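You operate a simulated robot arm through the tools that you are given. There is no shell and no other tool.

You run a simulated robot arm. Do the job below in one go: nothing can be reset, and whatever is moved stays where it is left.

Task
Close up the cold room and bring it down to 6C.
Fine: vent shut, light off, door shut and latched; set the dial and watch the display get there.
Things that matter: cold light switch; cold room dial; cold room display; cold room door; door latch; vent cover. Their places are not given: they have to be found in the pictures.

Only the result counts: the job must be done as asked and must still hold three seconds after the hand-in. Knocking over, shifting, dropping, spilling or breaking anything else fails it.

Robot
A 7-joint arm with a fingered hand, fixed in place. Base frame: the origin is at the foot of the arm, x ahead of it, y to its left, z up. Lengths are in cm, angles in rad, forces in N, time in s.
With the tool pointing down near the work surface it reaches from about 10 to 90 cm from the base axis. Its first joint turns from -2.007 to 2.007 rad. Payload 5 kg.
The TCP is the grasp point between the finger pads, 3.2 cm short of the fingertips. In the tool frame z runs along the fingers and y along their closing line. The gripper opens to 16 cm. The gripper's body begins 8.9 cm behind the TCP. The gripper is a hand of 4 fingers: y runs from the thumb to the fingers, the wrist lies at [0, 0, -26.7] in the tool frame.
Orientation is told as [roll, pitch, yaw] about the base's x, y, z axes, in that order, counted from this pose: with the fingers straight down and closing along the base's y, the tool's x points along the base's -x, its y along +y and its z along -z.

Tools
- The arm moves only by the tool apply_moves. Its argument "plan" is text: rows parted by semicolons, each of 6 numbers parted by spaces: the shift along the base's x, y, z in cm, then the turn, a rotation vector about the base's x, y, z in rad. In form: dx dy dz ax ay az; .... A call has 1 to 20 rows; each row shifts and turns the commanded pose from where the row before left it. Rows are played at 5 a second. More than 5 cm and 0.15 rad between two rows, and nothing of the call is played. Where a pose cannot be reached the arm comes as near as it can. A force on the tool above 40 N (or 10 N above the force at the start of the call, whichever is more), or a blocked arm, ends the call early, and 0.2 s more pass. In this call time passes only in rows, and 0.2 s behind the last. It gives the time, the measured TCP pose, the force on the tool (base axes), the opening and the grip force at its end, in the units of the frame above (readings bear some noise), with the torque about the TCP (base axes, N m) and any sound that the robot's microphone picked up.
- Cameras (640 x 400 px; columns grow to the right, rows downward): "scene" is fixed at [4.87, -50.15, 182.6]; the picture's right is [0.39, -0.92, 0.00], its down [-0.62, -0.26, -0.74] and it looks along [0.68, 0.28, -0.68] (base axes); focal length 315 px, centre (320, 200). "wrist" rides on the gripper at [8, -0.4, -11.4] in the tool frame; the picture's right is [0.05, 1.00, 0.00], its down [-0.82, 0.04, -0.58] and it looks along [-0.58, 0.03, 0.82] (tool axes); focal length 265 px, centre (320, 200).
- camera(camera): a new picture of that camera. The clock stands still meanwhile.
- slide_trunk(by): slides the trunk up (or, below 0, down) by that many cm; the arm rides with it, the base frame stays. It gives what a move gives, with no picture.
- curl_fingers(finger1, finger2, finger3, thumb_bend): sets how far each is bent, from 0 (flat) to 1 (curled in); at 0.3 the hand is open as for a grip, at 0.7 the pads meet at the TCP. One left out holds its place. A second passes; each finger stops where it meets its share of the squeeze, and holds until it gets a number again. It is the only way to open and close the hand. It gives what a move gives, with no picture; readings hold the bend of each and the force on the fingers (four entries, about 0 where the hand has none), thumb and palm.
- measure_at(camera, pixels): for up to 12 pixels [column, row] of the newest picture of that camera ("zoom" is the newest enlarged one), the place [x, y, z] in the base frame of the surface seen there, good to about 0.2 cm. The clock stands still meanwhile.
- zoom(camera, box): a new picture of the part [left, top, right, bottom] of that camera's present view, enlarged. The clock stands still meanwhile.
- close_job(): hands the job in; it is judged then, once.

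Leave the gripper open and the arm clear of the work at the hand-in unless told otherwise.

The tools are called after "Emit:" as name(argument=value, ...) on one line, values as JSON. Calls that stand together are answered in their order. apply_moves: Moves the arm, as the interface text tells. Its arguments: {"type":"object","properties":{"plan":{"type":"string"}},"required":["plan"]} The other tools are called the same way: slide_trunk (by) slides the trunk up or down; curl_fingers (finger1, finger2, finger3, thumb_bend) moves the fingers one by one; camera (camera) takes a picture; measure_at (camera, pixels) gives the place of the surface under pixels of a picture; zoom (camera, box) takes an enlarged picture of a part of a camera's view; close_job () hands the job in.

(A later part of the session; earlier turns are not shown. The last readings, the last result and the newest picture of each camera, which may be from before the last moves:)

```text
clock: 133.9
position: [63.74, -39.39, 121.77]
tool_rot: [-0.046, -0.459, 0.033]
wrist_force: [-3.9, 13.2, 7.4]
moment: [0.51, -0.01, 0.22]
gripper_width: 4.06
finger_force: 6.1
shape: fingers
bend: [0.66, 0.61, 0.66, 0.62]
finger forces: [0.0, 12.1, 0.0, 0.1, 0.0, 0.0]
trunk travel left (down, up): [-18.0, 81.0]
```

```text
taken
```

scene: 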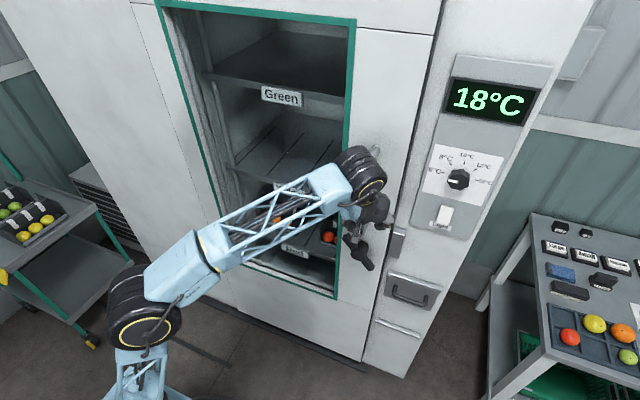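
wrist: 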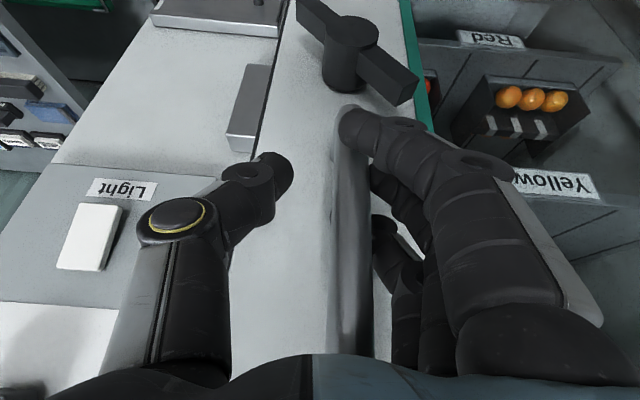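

The display has begun falling (18 °C) and the push force rose to 13 N – the door is at its stop. One more small push to be sure.

Emit:
apply_moves(plan="0 -0.4 0 0 0 0;0 -0.4 0 0 0 0")

Emit:
zoom(camera="scene", box=[330, 180, 450, 300])

Emit:
zoom(camera="wrist", box=[200, 0, 440, 170])

```text
clock: 134.5
position: [63.71, -40.02, 121.76]
tool_rot: [-0.046, -0.462, 0.035]
wrist_force: [-3.9, 18.0, 12.7]
moment: [0.8, -0.01, 0.32]
gripper_width: 4.08
finger_force: 8.7
shape: fingers
bend: [0.66, 0.59, 0.66, 0.62]
finger forces: [0.0, 16.0, 1.1, 0.0, 0.1, 0.0]
trunk travel left (down, up): [-18.0, 81.0]
```

```text
3.33 times, centred on (390, 240) of scene
```

zoom: 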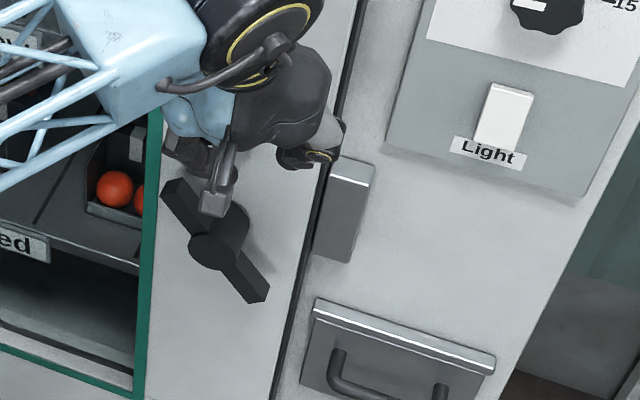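

```text
2.35 times, centred on (320, 85) of wrist
```

zoom: 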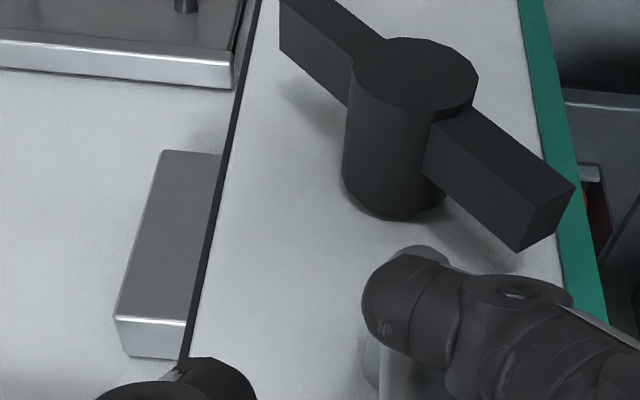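

The door is firmly shut with its edge against the keeper. I'll measure the latch lever now (in the enlarged wrist picture), then release the handle.

Emit:
measure_at(camera="zoom", pixels=[[420, 70], [330, 15], [300, 30], [365, 60], [490, 150], [550, 190], [525, 235], [545, 220], [480, 190], [400, 150], [180, 240], [420, 270]])

Emit:
curl_fingers(finger1=0.42, finger2=0.42, finger3=0.42, thumb_bend=0.42)

```text
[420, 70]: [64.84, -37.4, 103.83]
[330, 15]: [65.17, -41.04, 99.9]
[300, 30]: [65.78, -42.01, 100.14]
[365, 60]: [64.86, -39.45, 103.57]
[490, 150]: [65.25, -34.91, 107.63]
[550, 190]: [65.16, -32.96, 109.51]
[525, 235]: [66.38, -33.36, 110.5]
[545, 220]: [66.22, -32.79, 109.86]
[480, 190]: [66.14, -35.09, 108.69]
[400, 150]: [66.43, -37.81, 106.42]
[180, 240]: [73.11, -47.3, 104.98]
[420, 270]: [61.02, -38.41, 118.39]
```

```text
clock: 135.5
position: [63.9, -40.26, 121.53]
tool_rot: [-0.044, -0.459, 0.032]
wrist_force: [-0.8, -0.4, -0.7]
moment: [-0.02, -0.02, -0.01]
gripper_width: 12.24
finger_force: 0.0
shape: fingers
bend: [0.42, 0.42, 0.42, 0.42]
finger forces: [0.0, 0.0, 0.0, 0.1, 0.0, 0.0]
trunk travel left (down, up): [-18.0, 81.0]
```

The lever's ends are at (y −42, z 99.9) and (y −33, z 110) around a pivot at (−37.5, 104.9): it's about 48° off horizontal. The keeper sits at the same height to the right, so it should be turned to horizontal; I'll push the lower-right end up from below. First back out of the handle.

Emit:
apply_moves(plan="-1 0 0 0 0 0;-2 0 0 0 0 0;-2 0 0 0 0 0;-2 0 0 0 0 0;-2 0 0 0 0 0")

Emit:
camera(camera="scene")

```text
clock: 136.7
position: [54.83, -40.22, 121.58]
tool_rot: [-0.042, -0.458, 0.034]
wrist_force: [-0.5, -0.4, -0.4]
moment: [-0.01, -0.01, 0.0]
gripper_width: 12.24
finger_force: 0.0
shape: fingers
bend: [0.42, 0.42, 0.42, 0.42]
finger forces: [0.0, 0.0, 0.0, 0.0, 0.0, 0.1]
trunk travel left (down, up): [-18.0, 81.0]
```

```text
taken
```

scene: 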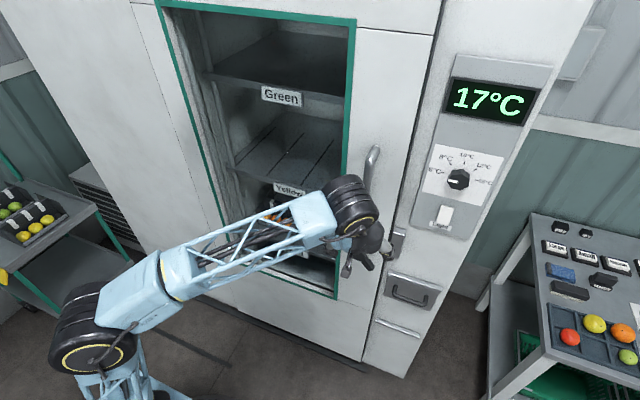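

The door stays shut and the display is at 17 °C. Now I'll turn the tool to straight down, yaw −0.9 and move back and down to [33,−41.5,70], ready for tilting forward.

Emit:
apply_moves(plan="-2 -0.1 -3 0 0.115 0;-2 -0.1 -4 0 0.115 0;-2 -0.1 -4.5 0 0.115 0;-2 -0.1 -4.5 0 0.113 0;-2 -0.1 -4.5 0 0 -0.13;-2 -0.1 -4.5 0 0 -0.13;-2 -0.1 -4.5 0 0 -0.13;-2 -0.1 -4.5 0 0 -0.13;-2 -0.1 -4.5 0 0 -0.13;-2 -0.1 -4.5 0 0 -0.13;-2 -0.1 -4.5 0 0 -0.13;0 -0.1 -4 0 0 0")

Emit:
apply_moves(plan="3.8 0 0.27 0 -0.1428 0;3.72 0 0.81 0 -0.1428 0;3.57 0 1.33 0 -0.1428 0;3.35 0 1.82 0 -0.1428 0;3.05 0 2.28 0 -0.1428 0;2.69 0 2.69 0 -0.1428 0;2.28 0 3.05 0 -0.1428 0;1.83 0 3.34 0 -0.1428 0;1.33 0 3.57 0 -0.1428 0;0.81 0 3.72 0 -0.1428 0;0.27 0 3.8 0 -0.1428 0")

Emit:
camera(camera="scene")

Emit:
camera(camera="wrist")

```text
clock: 139.3
position: [32.64, -41.53, 70.03]
tool_rot: [-0.03, -0.002, -0.884]
wrist_force: [0.0, -0.3, 0.3]
moment: [-0.03, 0.01, 0.02]
gripper_width: 12.26
finger_force: 0.1
shape: fingers
bend: [0.42, 0.42, 0.42, 0.42]
finger forces: [0.0, 0.0, 0.0, 0.0, 0.1, 0.0]
trunk travel left (down, up): [-18.0, 81.0]
```

```text
clock: 141.9
position: [45.37, -55.68, 95.51]
tool_rot: [1.543, -0.66, -1.868]
wrist_force: [-0.1, -0.1, -0.7]
moment: [0.0, -0.05, 0.03]
gripper_width: 12.31
finger_force: 0.0
shape: fingers
bend: [0.42, 0.42, 0.42, 0.42]
finger forces: [0.0, 0.1, 0.0, 0.0, 0.1, 0.0]
trunk travel left (down, up): [-18.0, 81.0]
stopped in row 11: the arm was blocked; the commanded pose is now the measured one
```

```text
taken
```

scene: 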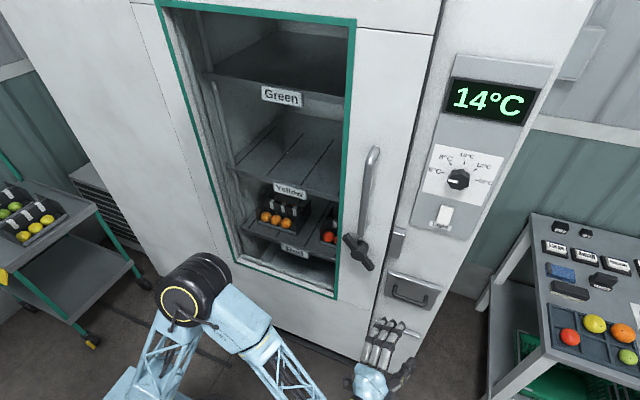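

```text
taken
```

wrist: 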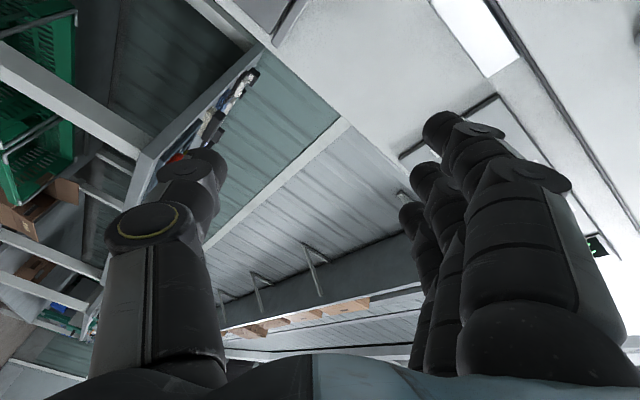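

The display is at 14 °C and falling. The arm however got blocked partway with the elbow swung to the left. I'll check where its links are.

Emit:
measure_at(camera="scene", pixels=[[195, 285], [225, 310], [260, 345], [290, 385], [165, 340], [130, 385], [370, 385], [380, 340]])

Emit:
zoom(camera="scene", box=[100, 200, 440, 400])

```text
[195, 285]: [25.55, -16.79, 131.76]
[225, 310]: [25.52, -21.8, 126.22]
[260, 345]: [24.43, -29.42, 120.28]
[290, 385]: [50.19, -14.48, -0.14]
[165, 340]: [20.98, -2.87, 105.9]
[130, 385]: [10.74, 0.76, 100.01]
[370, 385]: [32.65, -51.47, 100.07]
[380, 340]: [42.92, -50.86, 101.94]
```

```text
1.88 times, centred on (270, 300) of scene
```

zoom: 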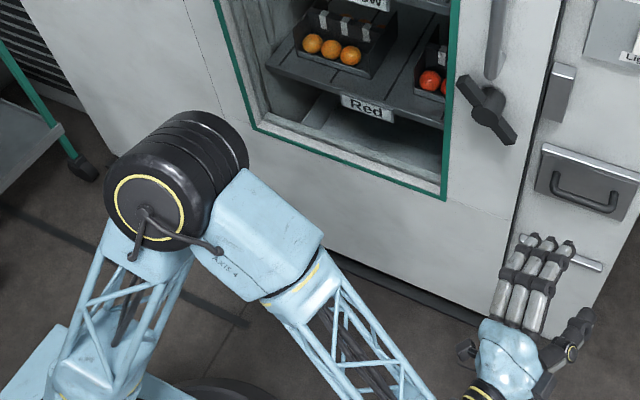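

The wrist was too close to the base for that pose, so the elbow folded. I'll undo it: yaw back +0.31, then tilt back to pointing down while moving the wrist outward.

Emit:
apply_moves(plan="1.5 2.7 0 0 0 0.105;1.5 2.7 0 0 0 0.105;1.5 2.7 0 0 0 0.104;0.73 0 -3.8 0 0.1428 0;0.19 0 -3.72 0 0.1428 0;-0.33 0 -3.57 0 0.1428 0;-0.83 0 -3.34 0 0.1428 0;-1.28 0 -3.05 0 0.1428 0;-1.69 0 -2.69 0 0.1428 0;-2.05 0 -2.28 0 0.1428 0;-2.35 0 -1.82 0 0.1428 0;-2.57 0 -1.33 0 0.1428 0;-2.72 0 -0.81 0 0.1428 0;-2.8 0 -0.27 0 0.1428 0")

Emit:
camera(camera="scene")

```text
clock: 144.9
position: [33.89, -47.45, 68.94]
tool_rot: [-0.014, 0.016, -0.908]
wrist_force: [-1.2, 0.3, -0.5]
moment: [0.04, 0.01, -0.02]
gripper_width: 12.31
finger_force: 0.0
shape: fingers
bend: [0.42, 0.42, 0.42, 0.42]
finger forces: [0.0, 0.0, 0.1, 0.1, 0.1, 0.1]
trunk travel left (down, up): [-18.0, 81.0]
```

```text
taken
```

scene: 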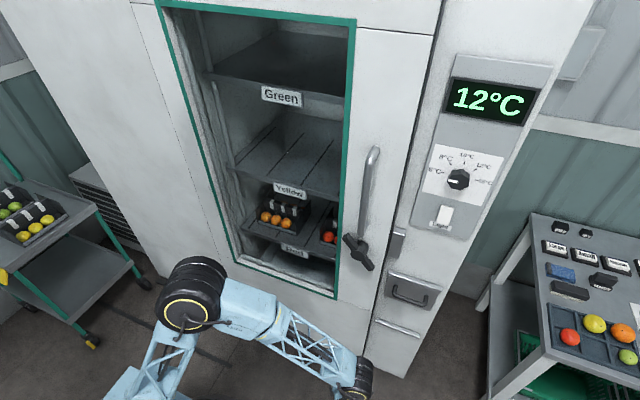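

The display shows 12 °C, and the arm is back to pointing down. Now I retrace to the pose in front of the handle: up, yaw +0.91 and pitch back toward −0.46.

Emit:
apply_moves(plan="1.5 0.6 4.4 0 0 0.13;1.5 0.6 4.4 0 0 0.13;1.5 0.6 4.4 0 0 0.13;1.5 0.6 4.4 0 0 0.13;2 0.6 4.4 0 0 0.13;2 0.6 4.4 0 0 0.13;2 0.6 4.4 0 0 0.128;2 0.6 4.4 0 -0.115 0;2 0.6 4.4 0 -0.115 0;2 0.6 4.4 0 -0.115 0;2 0.6 4.4 0 -0.115 0;1 0.6 4 0 0 0")

Emit:
camera(camera="scene")

Emit:
camera(camera="wrist")

```text
clock: 147.5
position: [55.04, -40.19, 121.19]
tool_rot: [-0.013, -0.448, -0.002]
wrist_force: [0.0, -0.8, 0.1]
moment: [0.03, -0.01, -0.01]
gripper_width: 12.34
finger_force: 0.1
shape: fingers
bend: [0.42, 0.42, 0.42, 0.42]
finger forces: [0.1, 0.1, 0.0, 0.1, 0.0, 0.0]
trunk travel left (down, up): [-18.0, 81.0]
```

```text
taken
```

scene: 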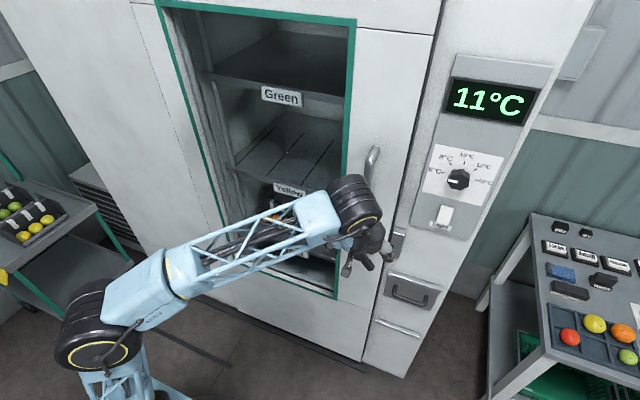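

```text
taken
```

wrist: 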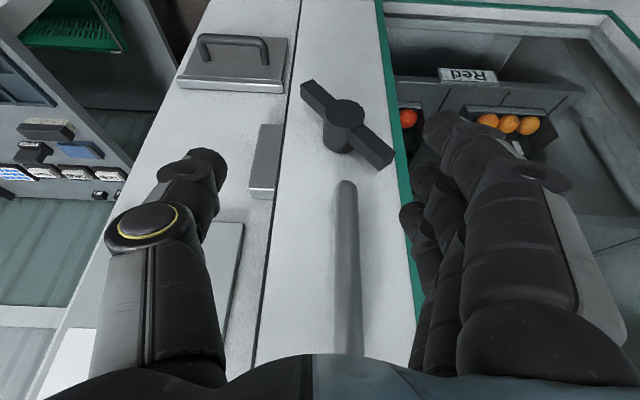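

Back in the clean pose; the display reads 11 °C. I see the lever at (345,120). I'll open the thumb more, tilt to about −0.85 rad and line up so the fingers are just above the lever's upper-left end.

Emit:
curl_fingers(thumb_bend=0.28)

Emit:
apply_moves(plan="0.5 -0.1 0 0 -0.1 0;0.5 -0.1 0 0 -0.1 0;0.5 -0.1 0 0 -0.1 0;0.5 -0.1 0 0 -0.1 0")

Emit:
camera(camera="wrist")

Emit:
camera(camera="scene")

```text
clock: 148.5
position: [55.16, -40.21, 121.13]
tool_rot: [-0.012, -0.446, -0.002]
wrist_force: [0.1, 0.0, 0.0]
moment: [-0.01, 0.0, -0.04]
gripper_width: 14.95
finger_force: 0.1
shape: fingers
bend: [0.42, 0.42, 0.42, 0.28]
finger forces: [0.0, 0.0, 0.1, 0.0, 0.0, 0.0]
trunk travel left (down, up): [-18.0, 81.0]
```

```text
clock: 149.5
position: [57.06, -40.68, 121.38]
tool_rot: [-0.012, -0.849, -0.001]
wrist_force: [0.0, -0.4, 0.5]
moment: [0.02, -0.01, 0.02]
gripper_width: 14.91
finger_force: 0.0
shape: fingers
bend: [0.42, 0.42, 0.42, 0.28]
finger forces: [0.0, 0.0, 0.0, 0.0, 0.0, 0.1]
trunk travel left (down, up): [-18.0, 81.0]
```

```text
taken
```

wrist: 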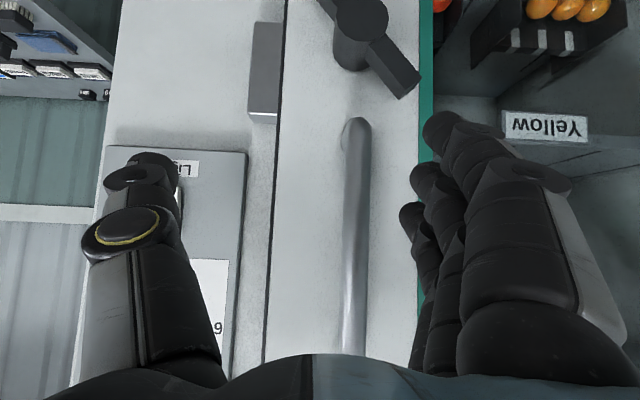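

```text
taken
```

scene: 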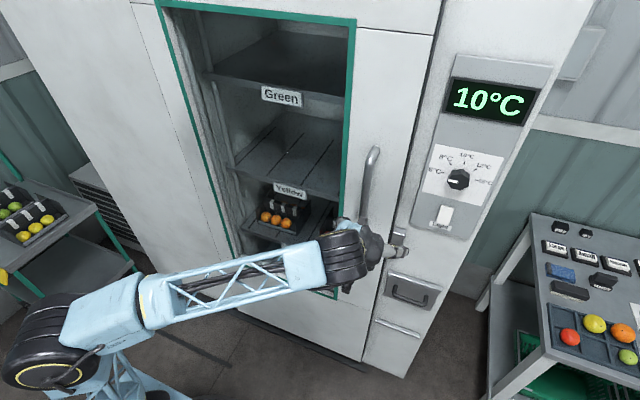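

The pose is fine; display 10 °C. I'll measure the fingertips and the lever end in the wrist picture.

Emit:
measure_at(camera="wrist", pixels=[[440, 122], [450, 118], [422, 170], [408, 212], [140, 160], [410, 72], [400, 90], [385, 60], [345, 50], [355, 125], [356, 200], [330, 130]])

```text
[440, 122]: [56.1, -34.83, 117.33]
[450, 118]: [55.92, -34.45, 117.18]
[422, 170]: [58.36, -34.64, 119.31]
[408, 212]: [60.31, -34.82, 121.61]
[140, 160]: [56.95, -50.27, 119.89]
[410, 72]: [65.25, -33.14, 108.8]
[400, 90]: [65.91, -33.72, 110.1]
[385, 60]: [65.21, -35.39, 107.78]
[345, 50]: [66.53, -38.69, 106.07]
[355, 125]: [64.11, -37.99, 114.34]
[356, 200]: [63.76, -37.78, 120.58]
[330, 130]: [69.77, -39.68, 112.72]
```

With finger 2 above the lever (x ≈ 66) the others clear the door face and barrel. I'll advance to x = 64.7, y = −41, then descend.

Emit:
apply_moves(plan="2.5 -0.3 0 0 0 0;2.5 0 0 0 0 0;1.5 0 0 0 0 0;1.1 0 0 0 0 0;0 0 -2 0 0 0;0 0 -2 0 0 0;0 0 -2 0 0 0")

Emit:
camera(camera="wrist")

Emit:
camera(camera="scene")

```text
clock: 151.1
position: [64.52, -40.99, 115.5]
tool_rot: [-0.013, -0.847, 0.0]
wrist_force: [-13.6, -0.6, 4.0]
moment: [0.39, -0.31, 0.97]
gripper_width: 14.92
finger_force: 6.2
shape: fingers
bend: [0.42, 0.42, 0.41, 0.28]
finger forces: [0.0, 0.0, 12.5, 0.0, 0.0, 0.1]
trunk travel left (down, up): [-18.0, 81.0]
```

```text
taken
```

wrist: 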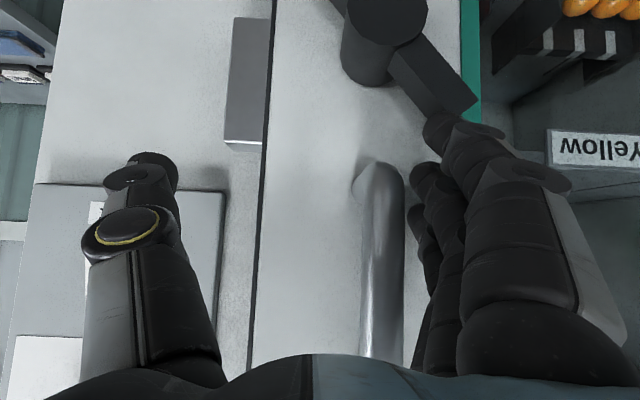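

```text
taken
```

scene: 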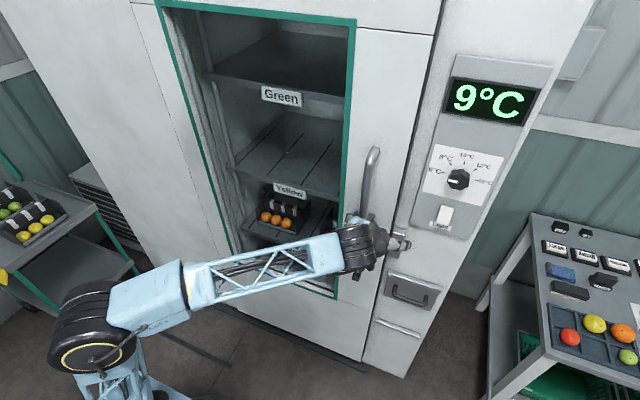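

Finger 3 touches the door face (12 N). I'll back off 0.8 cm and tilt a bit more (−0.2 rad), which brings finger 3 away from the door while finger 2 stays over the lever.

Emit:
apply_moves(plan="-0.6 0 0 0 0 0;-0.1 0 0 0 -0.1 0;-0.1 0 0 0 -0.1 0")

Emit:
camera(camera="wrist")

Emit:
measure_at(camera="wrist", pixels=[[432, 130], [440, 122], [420, 170], [415, 215], [460, 95], [450, 110], [430, 60], [400, 60]])

```text
clock: 151.9
position: [63.73, -40.87, 115.24]
tool_rot: [-0.01, -1.047, -0.003]
wrist_force: [0.5, -0.4, 0.0]
moment: [-0.02, 0.0, -0.04]
gripper_width: 14.93
finger_force: 0.0
shape: fingers
bend: [0.42, 0.42, 0.42, 0.28]
finger forces: [0.0, 0.1, 0.0, 0.1, 0.0, 0.0]
trunk travel left (down, up): [-18.0, 81.0]
```

```text
taken
```

wrist: 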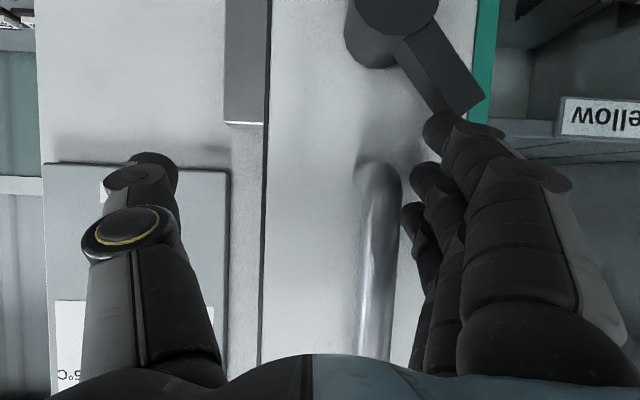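

```text
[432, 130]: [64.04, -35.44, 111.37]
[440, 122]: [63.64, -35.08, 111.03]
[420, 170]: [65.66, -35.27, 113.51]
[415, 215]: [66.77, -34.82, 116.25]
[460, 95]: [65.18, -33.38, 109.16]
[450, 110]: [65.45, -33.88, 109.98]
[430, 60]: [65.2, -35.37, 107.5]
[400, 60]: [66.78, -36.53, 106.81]
```

Finger 2 is now right above the lever with finger 1 just in front of it. I descend in 0.6 cm steps.

Emit:
apply_moves(plan="0 0 -0.6 0 0 0;0 0 -0.6 0 0 0;0 0 -0.6 0 0 0;0 0 -0.6 0 0 0;0 0 -0.6 0 0 0;0 0 -0.6 0 0 0;0 0 -0.6 0 0 0;0 0 -0.6 0 0 0")

Emit:
camera(camera="wrist")

```text
clock: 153.7
position: [65.46, -38.36, 110.78]
tool_rot: [-0.023, -1.042, 0.056]
wrist_force: [-23.0, -1.5, 0.1]
moment: [-0.02, -0.28, 1.98]
gripper_width: 14.97
finger_force: 11.2
shape: fingers
bend: [0.42, 0.42, 0.37, 0.28]
finger forces: [0.0, 0.0, 22.3, 0.0, 0.0, 0.1]
trunk travel left (down, up): [-18.0, 81.0]
stopped in row 8: the force on the tool passed its limit at 85 N (the readings are from after the stop); the commanded pose is now the measured one
```

```text
taken
```

wrist: 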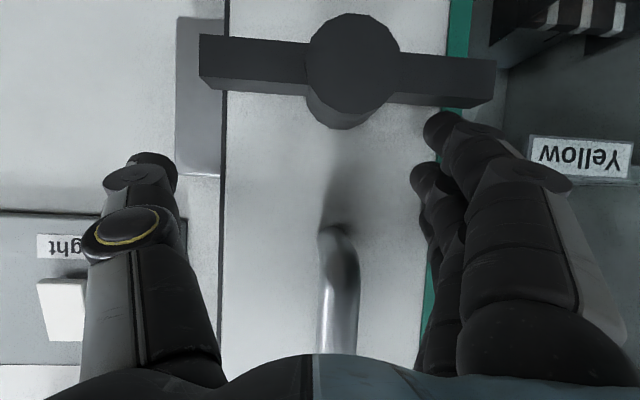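

The lever is now horizontal, reaching over the keeper. The hand is pressing the door face with finger 3 (22 N), so I'll back off in −x at once, then up.

Emit:
apply_moves(plan="-0.7 -0.3 0.3 0 0 0;-0.7 -0.5 0.5 0 0 0;-0.3 -0.8 1 0 0 0")

Emit:
camera(camera="wrist")

Emit:
camera(camera="scene")

```text
clock: 154.5
position: [64.06, -39.8, 112.5]
tool_rot: [-0.02, -1.04, 0.055]
wrist_force: [0.6, 0.5, 0.3]
moment: [0.0, 0.03, 0.01]
gripper_width: 14.96
finger_force: 0.1
shape: fingers
bend: [0.42, 0.42, 0.42, 0.28]
finger forces: [0.0, 0.0, 0.0, 0.1, 0.1, 0.1]
trunk travel left (down, up): [-18.0, 81.0]
```

```text
taken
```

wrist: 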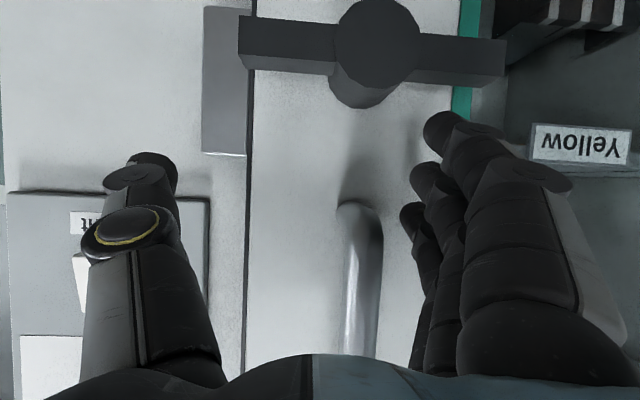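

```text
taken
```

scene: 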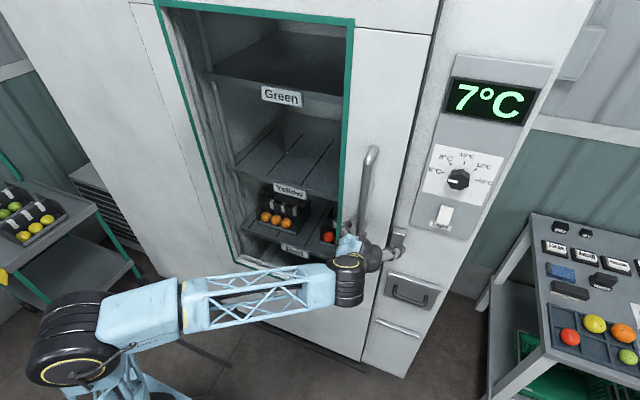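

The display shows 7 °C. I'll measure the lever's ends to check that it's fully horizontal.

Emit:
measure_at(camera="wrist", pixels=[[250, 40], [290, 45], [330, 45], [430, 60], [470, 63], [495, 60], [375, 40], [250, 65], [495, 82], [240, 100], [228, 130], [248, 150]])

Emit:
zoom(camera="wrist", box=[190, 0, 520, 170])

```text
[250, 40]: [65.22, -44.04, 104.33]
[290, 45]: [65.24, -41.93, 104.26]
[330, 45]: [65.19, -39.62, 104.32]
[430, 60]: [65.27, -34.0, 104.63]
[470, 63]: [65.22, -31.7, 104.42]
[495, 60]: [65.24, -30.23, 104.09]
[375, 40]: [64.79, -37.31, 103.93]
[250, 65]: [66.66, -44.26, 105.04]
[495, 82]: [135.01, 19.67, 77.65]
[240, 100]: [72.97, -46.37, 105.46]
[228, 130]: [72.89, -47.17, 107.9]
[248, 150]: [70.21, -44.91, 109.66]
```

```text
1.94 times, centred on (355, 85) of wrist
```

zoom: 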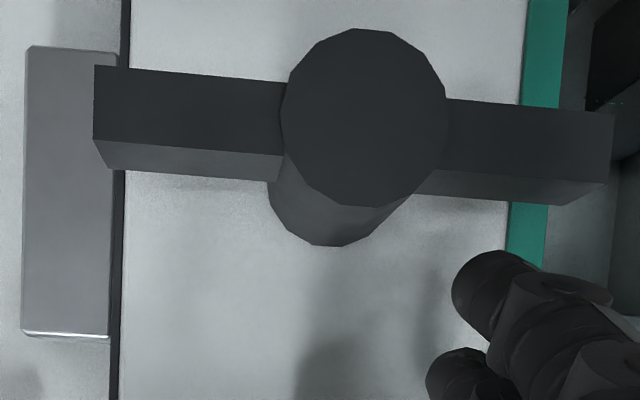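

The lever's edges run parallel to the keeper's top edge. I'll measure matching edge points on both arms for a precise angle.

Emit:
measure_at(camera="zoom", pixels=[[110, 138], [130, 140], [200, 147], [260, 152], [460, 168], [520, 174], [560, 178], [590, 180], [110, 70], [200, 78], [500, 107], [590, 118]])

```text
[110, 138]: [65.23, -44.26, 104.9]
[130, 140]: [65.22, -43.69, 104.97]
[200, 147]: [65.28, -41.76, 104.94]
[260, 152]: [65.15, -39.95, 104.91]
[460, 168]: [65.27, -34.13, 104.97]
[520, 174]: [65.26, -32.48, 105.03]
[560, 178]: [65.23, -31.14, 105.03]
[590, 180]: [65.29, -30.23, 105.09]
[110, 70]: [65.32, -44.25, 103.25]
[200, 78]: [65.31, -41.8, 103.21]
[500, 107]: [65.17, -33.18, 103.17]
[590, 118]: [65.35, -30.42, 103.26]
```

The lever is horizontal to within half a degree. Now I back the hand straight out of the handle area.

Emit:
apply_moves(plan="-1 0 0.3 0 0 0;-2 0 0.3 0 0 0;-3 0 0 0 0 0;-3 0 0 0 0 0;-3 0 0 0 0 0")

Emit:
camera(camera="scene")

Emit:
zoom(camera="scene", box=[330, 130, 490, 310])

```text
clock: 155.3
position: [65.22, -30.26, 112.93]
tool_rot: [-0.003, -1.022, 0.216]
wrist_force: [-25.7, -4.9, -4.9]
moment: [0.64, 0.11, -2.36]
gripper_width: 15.74
finger_force: 16.9
shape: fingers
bend: [0.42, 0.42, 0.42, 0.27]
finger forces: [0.0, 0.0, 0.1, 0.0, 33.2, 0.1]
out of reach, approached as far as the arm can: row 3, 4
trunk travel left (down, up): [-18.0, 81.0]
stopped in row 4: the force on the tool passed its limit at 58 N (the readings are from after the stop); the commanded pose is now the measured one
```

```text
taken
```

scene: 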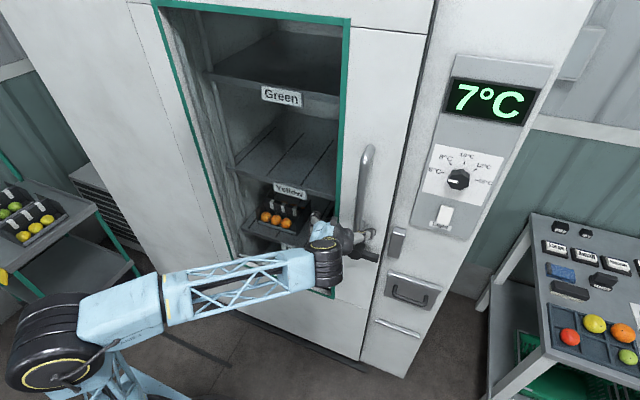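

```text
2.22 times, centred on (410, 220) of scene
```

zoom: 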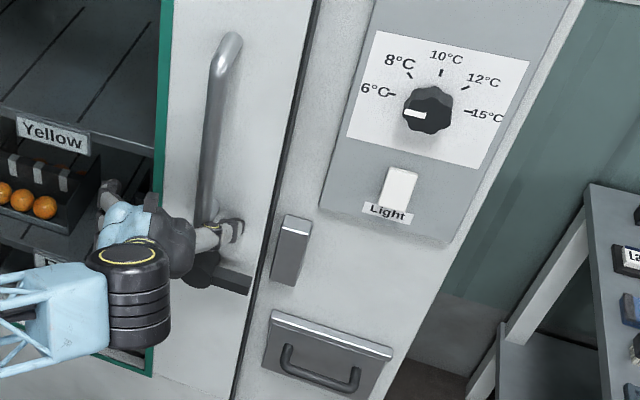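

On the retreat the arm hit a posture limit and drifted sideways, and the thumb pushed the handle left (33 N), re-opening the door slightly. I'll stop that: move gently back −y and up, and make the tool steeper (which kept the posture clean before).

Emit:
apply_moves(plan="0 -1 0.4 0 0.05 -0.05;-0.3 -1 0.4 0 0.1 -0.05;-0.3 -1 0.4 0 0.1 -0.05;0 -1 0.4 0 0.1 -0.05")

Emit:
camera(camera="wrist")

Emit:
camera(camera="scene")

```text
clock: 156.3
position: [64.88, -33.87, 114.48]
tool_rot: [0.046, -0.675, -0.017]
wrist_force: [-0.6, -0.1, -0.2]
moment: [-0.02, -0.02, 0.01]
gripper_width: 14.97
finger_force: 0.1
shape: fingers
bend: [0.42, 0.42, 0.42, 0.28]
finger forces: [0.0, 0.0, 0.2, 0.1, 0.0, 0.0]
trunk travel left (down, up): [-18.0, 81.0]
```

```text
taken
```

wrist: 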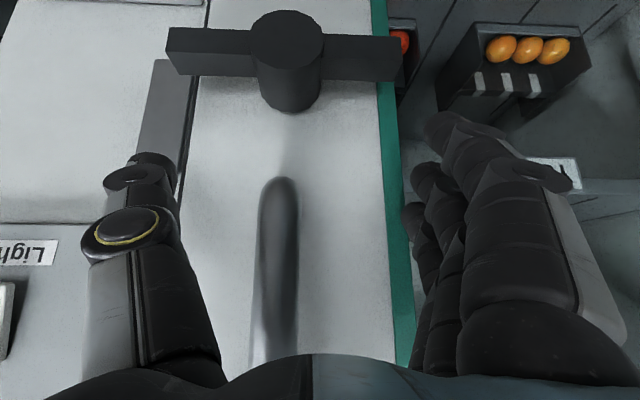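

```text
taken
```

scene: 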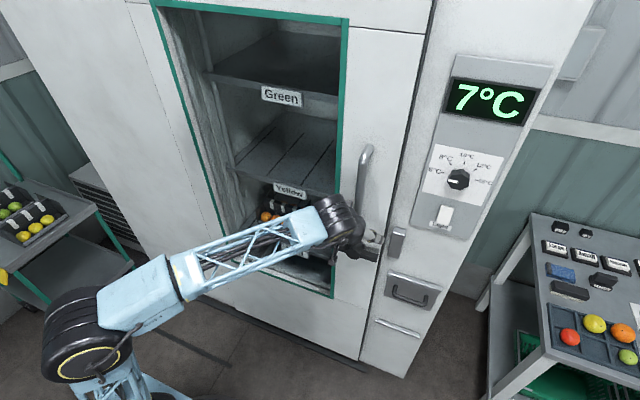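

Free again. I'll measure the handle, lever and door edge to see how far the door moved.

Emit:
measure_at(camera="wrist", pixels=[[278, 190], [278, 230], [290, 35], [175, 40], [390, 50], [182, 110], [165, 100], [190, 120], [200, 150], [150, 130]])

Emit:
zoom(camera="scene", box=[330, 180, 450, 300])

```text
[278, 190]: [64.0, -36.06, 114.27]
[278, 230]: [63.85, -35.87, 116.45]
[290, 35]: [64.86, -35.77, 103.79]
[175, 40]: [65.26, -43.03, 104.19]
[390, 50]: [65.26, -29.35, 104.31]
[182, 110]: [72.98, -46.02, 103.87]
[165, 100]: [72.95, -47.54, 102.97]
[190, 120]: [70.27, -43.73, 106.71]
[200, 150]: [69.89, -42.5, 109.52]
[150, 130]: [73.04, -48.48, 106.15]
```

```text
3.33 times, centred on (390, 240) of scene
```

zoom: 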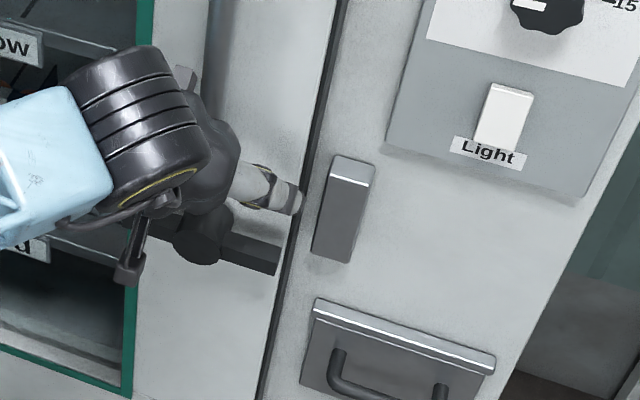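

The door moved about 2 cm open; the lever is still horizontal. I'll push it shut again with the fingers behind the bar (moving −y), staying above the lever (z ≥ 114.5).

Emit:
apply_moves(plan="-0.3 -0.8 0.5 0 0 0;-0.3 -0.8 0.5 0 0 0;0 -0.8 0.5 0 0 0;0 -0.8 0 0 0 0;0 -0.8 0 0 0 0;0 -0.8 0 0 0 0;0 -0.8 0 0 0 0;0 -0.6 0 0 0 0;0 -0.5 0 0 0 0")

Emit:
camera(camera="wrist")

```text
clock: 158.3
position: [64.56, -40.23, 116.09]
tool_rot: [0.043, -0.676, -0.012]
wrist_force: [-3.5, 16.4, -5.5]
moment: [-1.27, -0.19, 0.07]
gripper_width: 14.96
finger_force: 6.9
shape: fingers
bend: [0.42, 0.42, 0.41, 0.28]
finger forces: [0.0, 0.0, 13.3, 0.0, 0.1, 0.1]
trunk travel left (down, up): [-18.0, 81.0]
```

```text
taken
```

wrist: 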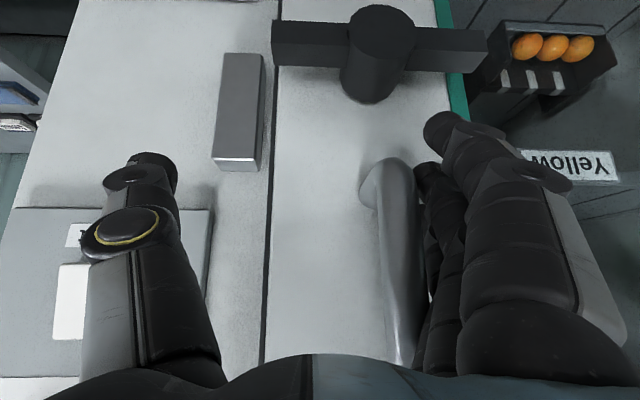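

The push force is already 16 N. I'll measure whether the bar and door have moved.

Emit:
measure_at(camera="wrist", pixels=[[395, 200], [395, 230], [382, 30], [275, 45], [480, 55], [255, 90], [240, 120], [275, 120], [270, 150]])

Emit:
zoom(camera="wrist", box=[190, 0, 500, 190])

```text
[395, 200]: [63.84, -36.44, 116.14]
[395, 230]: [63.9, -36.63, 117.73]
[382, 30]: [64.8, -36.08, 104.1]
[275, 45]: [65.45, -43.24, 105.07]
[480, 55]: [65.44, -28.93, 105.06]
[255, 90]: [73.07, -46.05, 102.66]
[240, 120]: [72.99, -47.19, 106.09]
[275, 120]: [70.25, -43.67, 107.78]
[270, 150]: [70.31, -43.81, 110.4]
```

```text
2.06 times, centred on (345, 95) of wrist
```

zoom: 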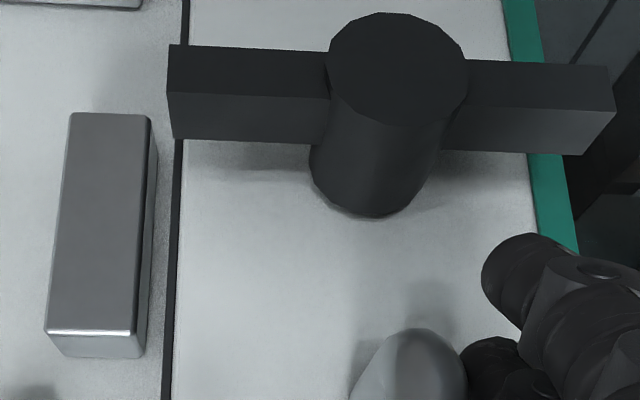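

The door edge is still ~2 cm from the keeper; my fingers have only just started pushing. I'll keep pushing −y in small steps and check the display too.

Emit:
apply_moves(plan="0 -0.4 0 0 0 0;0 -0.4 0 0 0 0;0 -0.4 0 0 0 0")

Emit:
camera(camera="wrist")

Emit:
camera(camera="scene")

```text
clock: 159.0
position: [64.48, -40.75, 116.0]
tool_rot: [0.048, -0.671, -0.008]
wrist_force: [-9.9, 28.3, -5.1]
moment: [-2.08, -0.63, 0.39]
gripper_width: 14.96
finger_force: 13.4
shape: fingers
bend: [0.42, 0.42, 0.41, 0.28]
finger forces: [0.1, 0.4, 25.8, 0.1, 0.0, 0.0]
trunk travel left (down, up): [-18.0, 81.0]
stopped in row 3: the force on the tool passed its limit at 42 N (the readings are from after the stop); the commanded pose is now the measured one
```

```text
taken
```

wrist: 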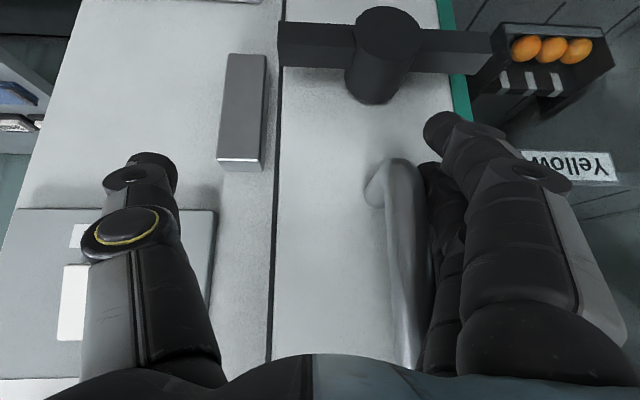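

```text
taken
```

scene: 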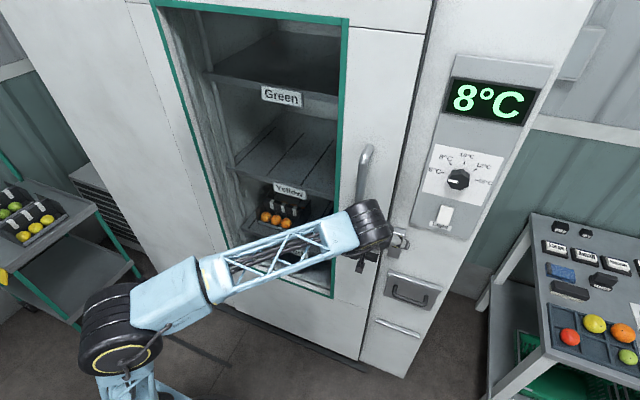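

The display rose to 8 °C: with the lever horizontal the door is blocked about 2 cm short of shut (its bolt is out). So I must turn the lever back, shut the door fully, then latch. First I relax the push and shift left so that the thumb is above the lever's right end.

Emit:
apply_moves(plan="-0.2 1.2 0 0 0 0;-0.2 1.5 0.2 0 0 0;0 1.5 0.2 0 0 0;0 1.5 0 0 0 0;0 1.3 0 0 0 0")

Emit:
camera(camera="wrist")

Emit:
zoom(camera="scene", box=[320, 160, 460, 300])

```text
clock: 160.2
position: [63.94, -34.18, 116.34]
tool_rot: [0.046, -0.674, -0.013]
wrist_force: [-0.2, -0.3, -1.5]
moment: [0.04, -0.03, 0.0]
gripper_width: 14.95
finger_force: 0.0
shape: fingers
bend: [0.42, 0.42, 0.42, 0.28]
finger forces: [0.1, 0.0, 0.0, 0.0, 0.1, 0.0]
trunk travel left (down, up): [-18.0, 81.0]
```

```text
taken
```

wrist: 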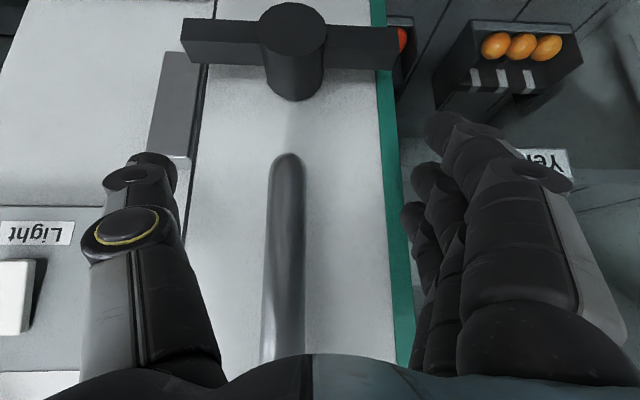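

```text
2.86 times, centred on (390, 230) of scene
```

zoom: 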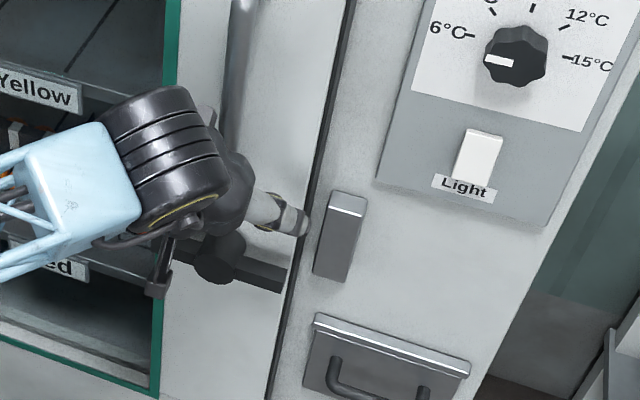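

I'll measure the thumb tip relative to the lever's right end.

Emit:
measure_at(camera="wrist", pixels=[[150, 158], [165, 165], [140, 165], [172, 175], [190, 35], [190, 55], [230, 45], [395, 60], [290, 30], [285, 170], [425, 170], [410, 215]])

```text
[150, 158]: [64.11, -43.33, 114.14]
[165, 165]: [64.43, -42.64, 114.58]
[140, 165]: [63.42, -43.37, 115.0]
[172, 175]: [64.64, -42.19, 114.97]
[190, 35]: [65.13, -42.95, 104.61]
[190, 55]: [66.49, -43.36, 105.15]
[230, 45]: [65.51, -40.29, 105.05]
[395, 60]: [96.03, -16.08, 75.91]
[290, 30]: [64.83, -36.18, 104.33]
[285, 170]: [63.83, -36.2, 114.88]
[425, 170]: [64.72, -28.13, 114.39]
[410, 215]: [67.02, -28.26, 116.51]
```

The thumb must come down on the lever's right arm at about y = −40.5, x ≈ 66. I'll shift +2.3 in y and +0.9 in x, then descend toward it.

Emit:
apply_moves(plan="0.3 0.8 0 0 0 0;0.3 0.8 0 0 0 0;0.3 0.7 0 0 0 0;0 0 -1.5 0 0 0;0 0 -1.5 0 0 0;0 0 -1.5 0 0 0;0 0 -1 0 0 0;0 0 -1 0 0 0")

Emit:
camera(camera="wrist")

```text
clock: 162.0
position: [64.94, -31.88, 109.97]
tool_rot: [0.045, -0.674, -0.015]
wrist_force: [-0.9, 0.5, 0.7]
moment: [0.02, -0.02, -0.06]
gripper_width: 14.97
finger_force: 0.1
shape: fingers
bend: [0.42, 0.42, 0.42, 0.28]
finger forces: [0.0, 0.1, 0.0, 0.1, 0.1, 0.1]
trunk travel left (down, up): [-18.0, 81.0]
```

```text
taken
```

wrist: 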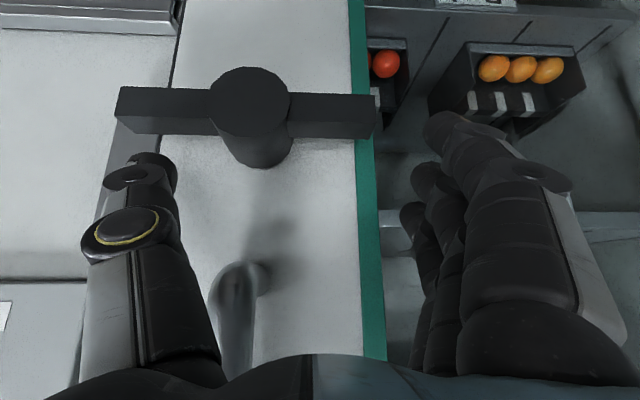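

The thumb is right above the lever's right arm. Continue down in 0.6 cm steps.

Emit:
apply_moves(plan="0 0 -0.6 0 0 0;0 0 -0.6 0 0 0;0 0 -0.6 0 0 0;0 0 -0.6 0 0 0;0 0 -0.6 0 0 0;0 0 -0.6 0 0 0")

Emit:
camera(camera="wrist")

```text
clock: 163.4
position: [64.89, -31.98, 106.16]
tool_rot: [0.048, -0.675, -0.014]
wrist_force: [-1.0, 0.3, 1.4]
moment: [-0.05, 0.02, 0.0]
gripper_width: 15.04
finger_force: 0.6
shape: fingers
bend: [0.42, 0.42, 0.42, 0.28]
finger forces: [0.1, 0.1, 0.0, 0.0, 0.7, 0.1]
trunk travel left (down, up): [-18.0, 81.0]
```

```text
taken
```

wrist: 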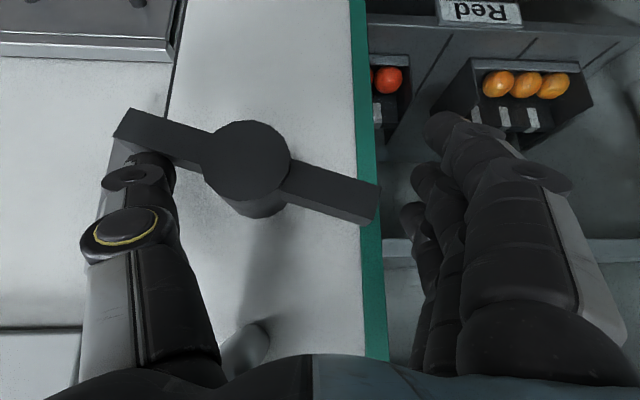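

The lever turns back easily. I'll continue pushing down about 4 cm more.

Emit:
apply_moves(plan="0 0.2 -0.6 0 0 0;0 0.2 -0.6 0 0 0;0 0.2 -0.6 0 0 0;0 0.1 -0.6 0 0 0;0 0 -0.6 0 0 0")

Emit:
camera(camera="wrist")

```text
clock: 164.6
position: [64.82, -31.2, 103.22]
tool_rot: [0.047, -0.676, -0.015]
wrist_force: [0.5, -0.5, 3.4]
moment: [-0.3, -0.01, 0.01]
gripper_width: 15.11
finger_force: 0.9
shape: fingers
bend: [0.42, 0.42, 0.42, 0.28]
finger forces: [0.0, 0.1, 0.1, 0.1, 2.5, 0.0]
trunk travel left (down, up): [-18.0, 81.0]
```

```text
taken
```

wrist: 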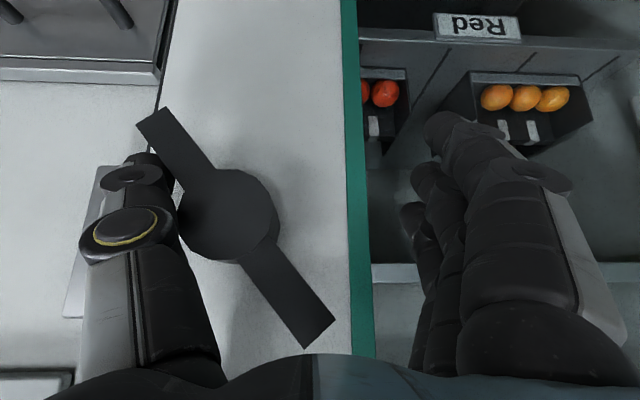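

The lever is back to a steep slant. I'll measure its angle, and then raise the hand off it.

Emit:
measure_at(camera="wrist", pixels=[[158, 120], [175, 145], [195, 170], [265, 270], [290, 300], [315, 330], [230, 210], [160, 60], [345, 200], [110, 200]])

Emit:
apply_moves(plan="0 0 1 0 0 0;0 0 2 0 0 0;0 0 2.5 0 0 0;0 0 3 0 0 0;0 0 3 0 0 0")

Emit:
camera(camera="wrist")

Emit:
zoom(camera="scene", box=[320, 160, 460, 300])

```text
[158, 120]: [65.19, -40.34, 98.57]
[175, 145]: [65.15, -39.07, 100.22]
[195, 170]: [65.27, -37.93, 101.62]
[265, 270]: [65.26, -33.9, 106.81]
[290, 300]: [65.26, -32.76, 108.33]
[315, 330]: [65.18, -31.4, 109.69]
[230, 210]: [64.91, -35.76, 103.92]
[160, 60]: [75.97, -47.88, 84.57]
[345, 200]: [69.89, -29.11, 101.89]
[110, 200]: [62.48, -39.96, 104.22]
```

```text
clock: 165.8
position: [64.84, -31.19, 114.62]
tool_rot: [0.049, -0.674, -0.016]
wrist_force: [0.4, -0.7, -0.5]
moment: [0.01, -0.02, 0.01]
gripper_width: 15.06
finger_force: 0.1
shape: fingers
bend: [0.42, 0.42, 0.42, 0.28]
finger forces: [0.1, 0.1, 0.1, 0.0, 0.0, 0.0]
trunk travel left (down, up): [-18.0, 81.0]
```

```text
taken
```

wrist: 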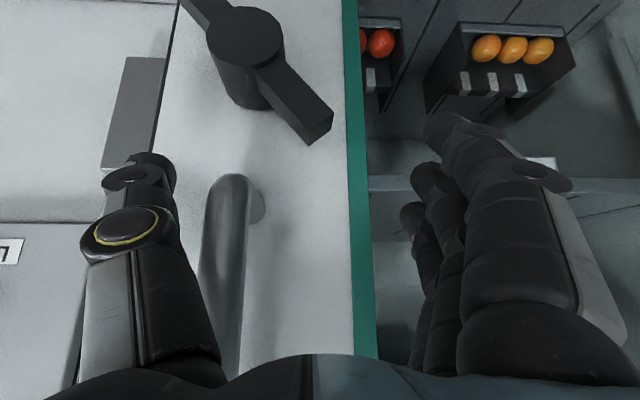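

```text
2.86 times, centred on (390, 230) of scene
```

zoom: 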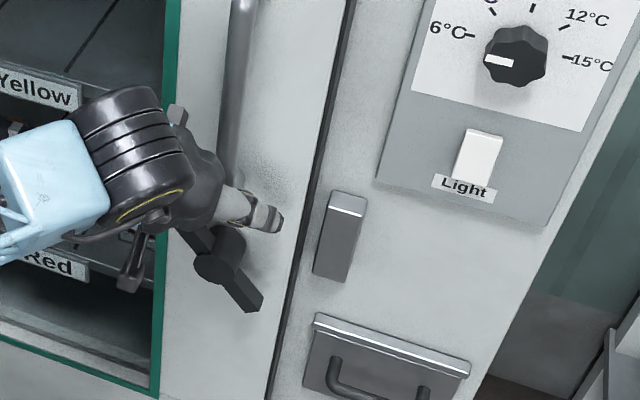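

The lever is at 51° (open) again. Now I raise to z ≈ 118 and push the door shut with the fingers behind the bar.

Emit:
apply_moves(plan="-0.3 0 1.2 0 0 0;-0.3 0 1.2 0 0 0;-0.3 -0.5 1 0 0 0;0 -1.2 0 0 0 0;0 -1.2 0 0 0 0;0 -1.2 0 0 0 0;0 -1.2 0 0 0 0;0 -1.2 0 0 0 0;0 -1 0 0 0 0;0 -0.7 0 0 0 0;0 -0.6 0 0 0 0;0 -0.6 0 0 0 0;0 -0.6 0 0 0 0")

Emit:
camera(camera="wrist")

```text
clock: 168.6
position: [63.78, -41.33, 118.19]
tool_rot: [0.048, -0.672, -0.015]
wrist_force: [-0.8, 0.2, -0.5]
moment: [-0.04, -0.09, 0.05]
gripper_width: 15.01
finger_force: 0.6
shape: fingers
bend: [0.42, 0.42, 0.42, 0.28]
finger forces: [0.0, 0.0, 1.0, 0.0, 0.0, 0.0]
trunk travel left (down, up): [-18.0, 81.0]
```

```text
taken
```

wrist: 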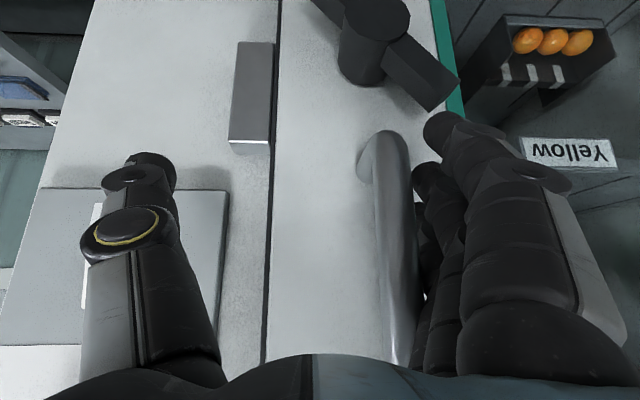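

The door moves freely now (1 N). I push on until the stop.

Emit:
apply_moves(plan="0 -0.5 0 0 0 0;0 -0.5 0 0 0 0;0 -0.5 0 0 0 0;0 -0.4 0 0 0 0;0 -0.4 0 0 0 0")

Emit:
camera(camera="wrist")

Emit:
camera(camera="scene")

```text
clock: 169.7
position: [63.92, -42.78, 118.17]
tool_rot: [0.049, -0.671, -0.004]
wrist_force: [-9.6, 32.1, -7.8]
moment: [-2.05, -0.67, 0.59]
gripper_width: 15.02
finger_force: 14.9
shape: fingers
bend: [0.42, 0.4, 0.41, 0.28]
finger forces: [0.0, 3.2, 26.8, 0.0, 0.1, 0.1]
trunk travel left (down, up): [-18.0, 81.0]
stopped in row 5: the force on the tool passed its limit at 42 N (the readings are from after the stop); the commanded pose is now the measured one
```

```text
taken
```

wrist: 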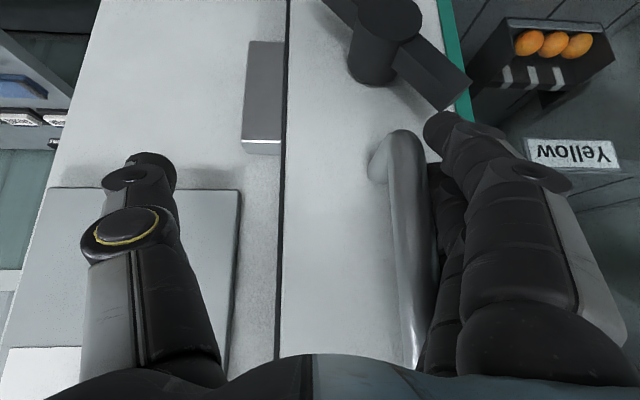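

```text
taken
```

scene: 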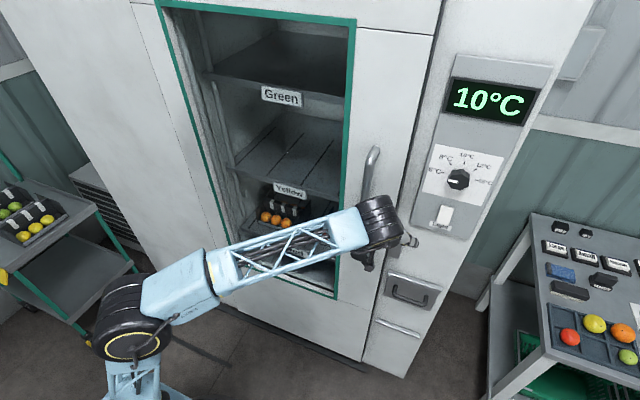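

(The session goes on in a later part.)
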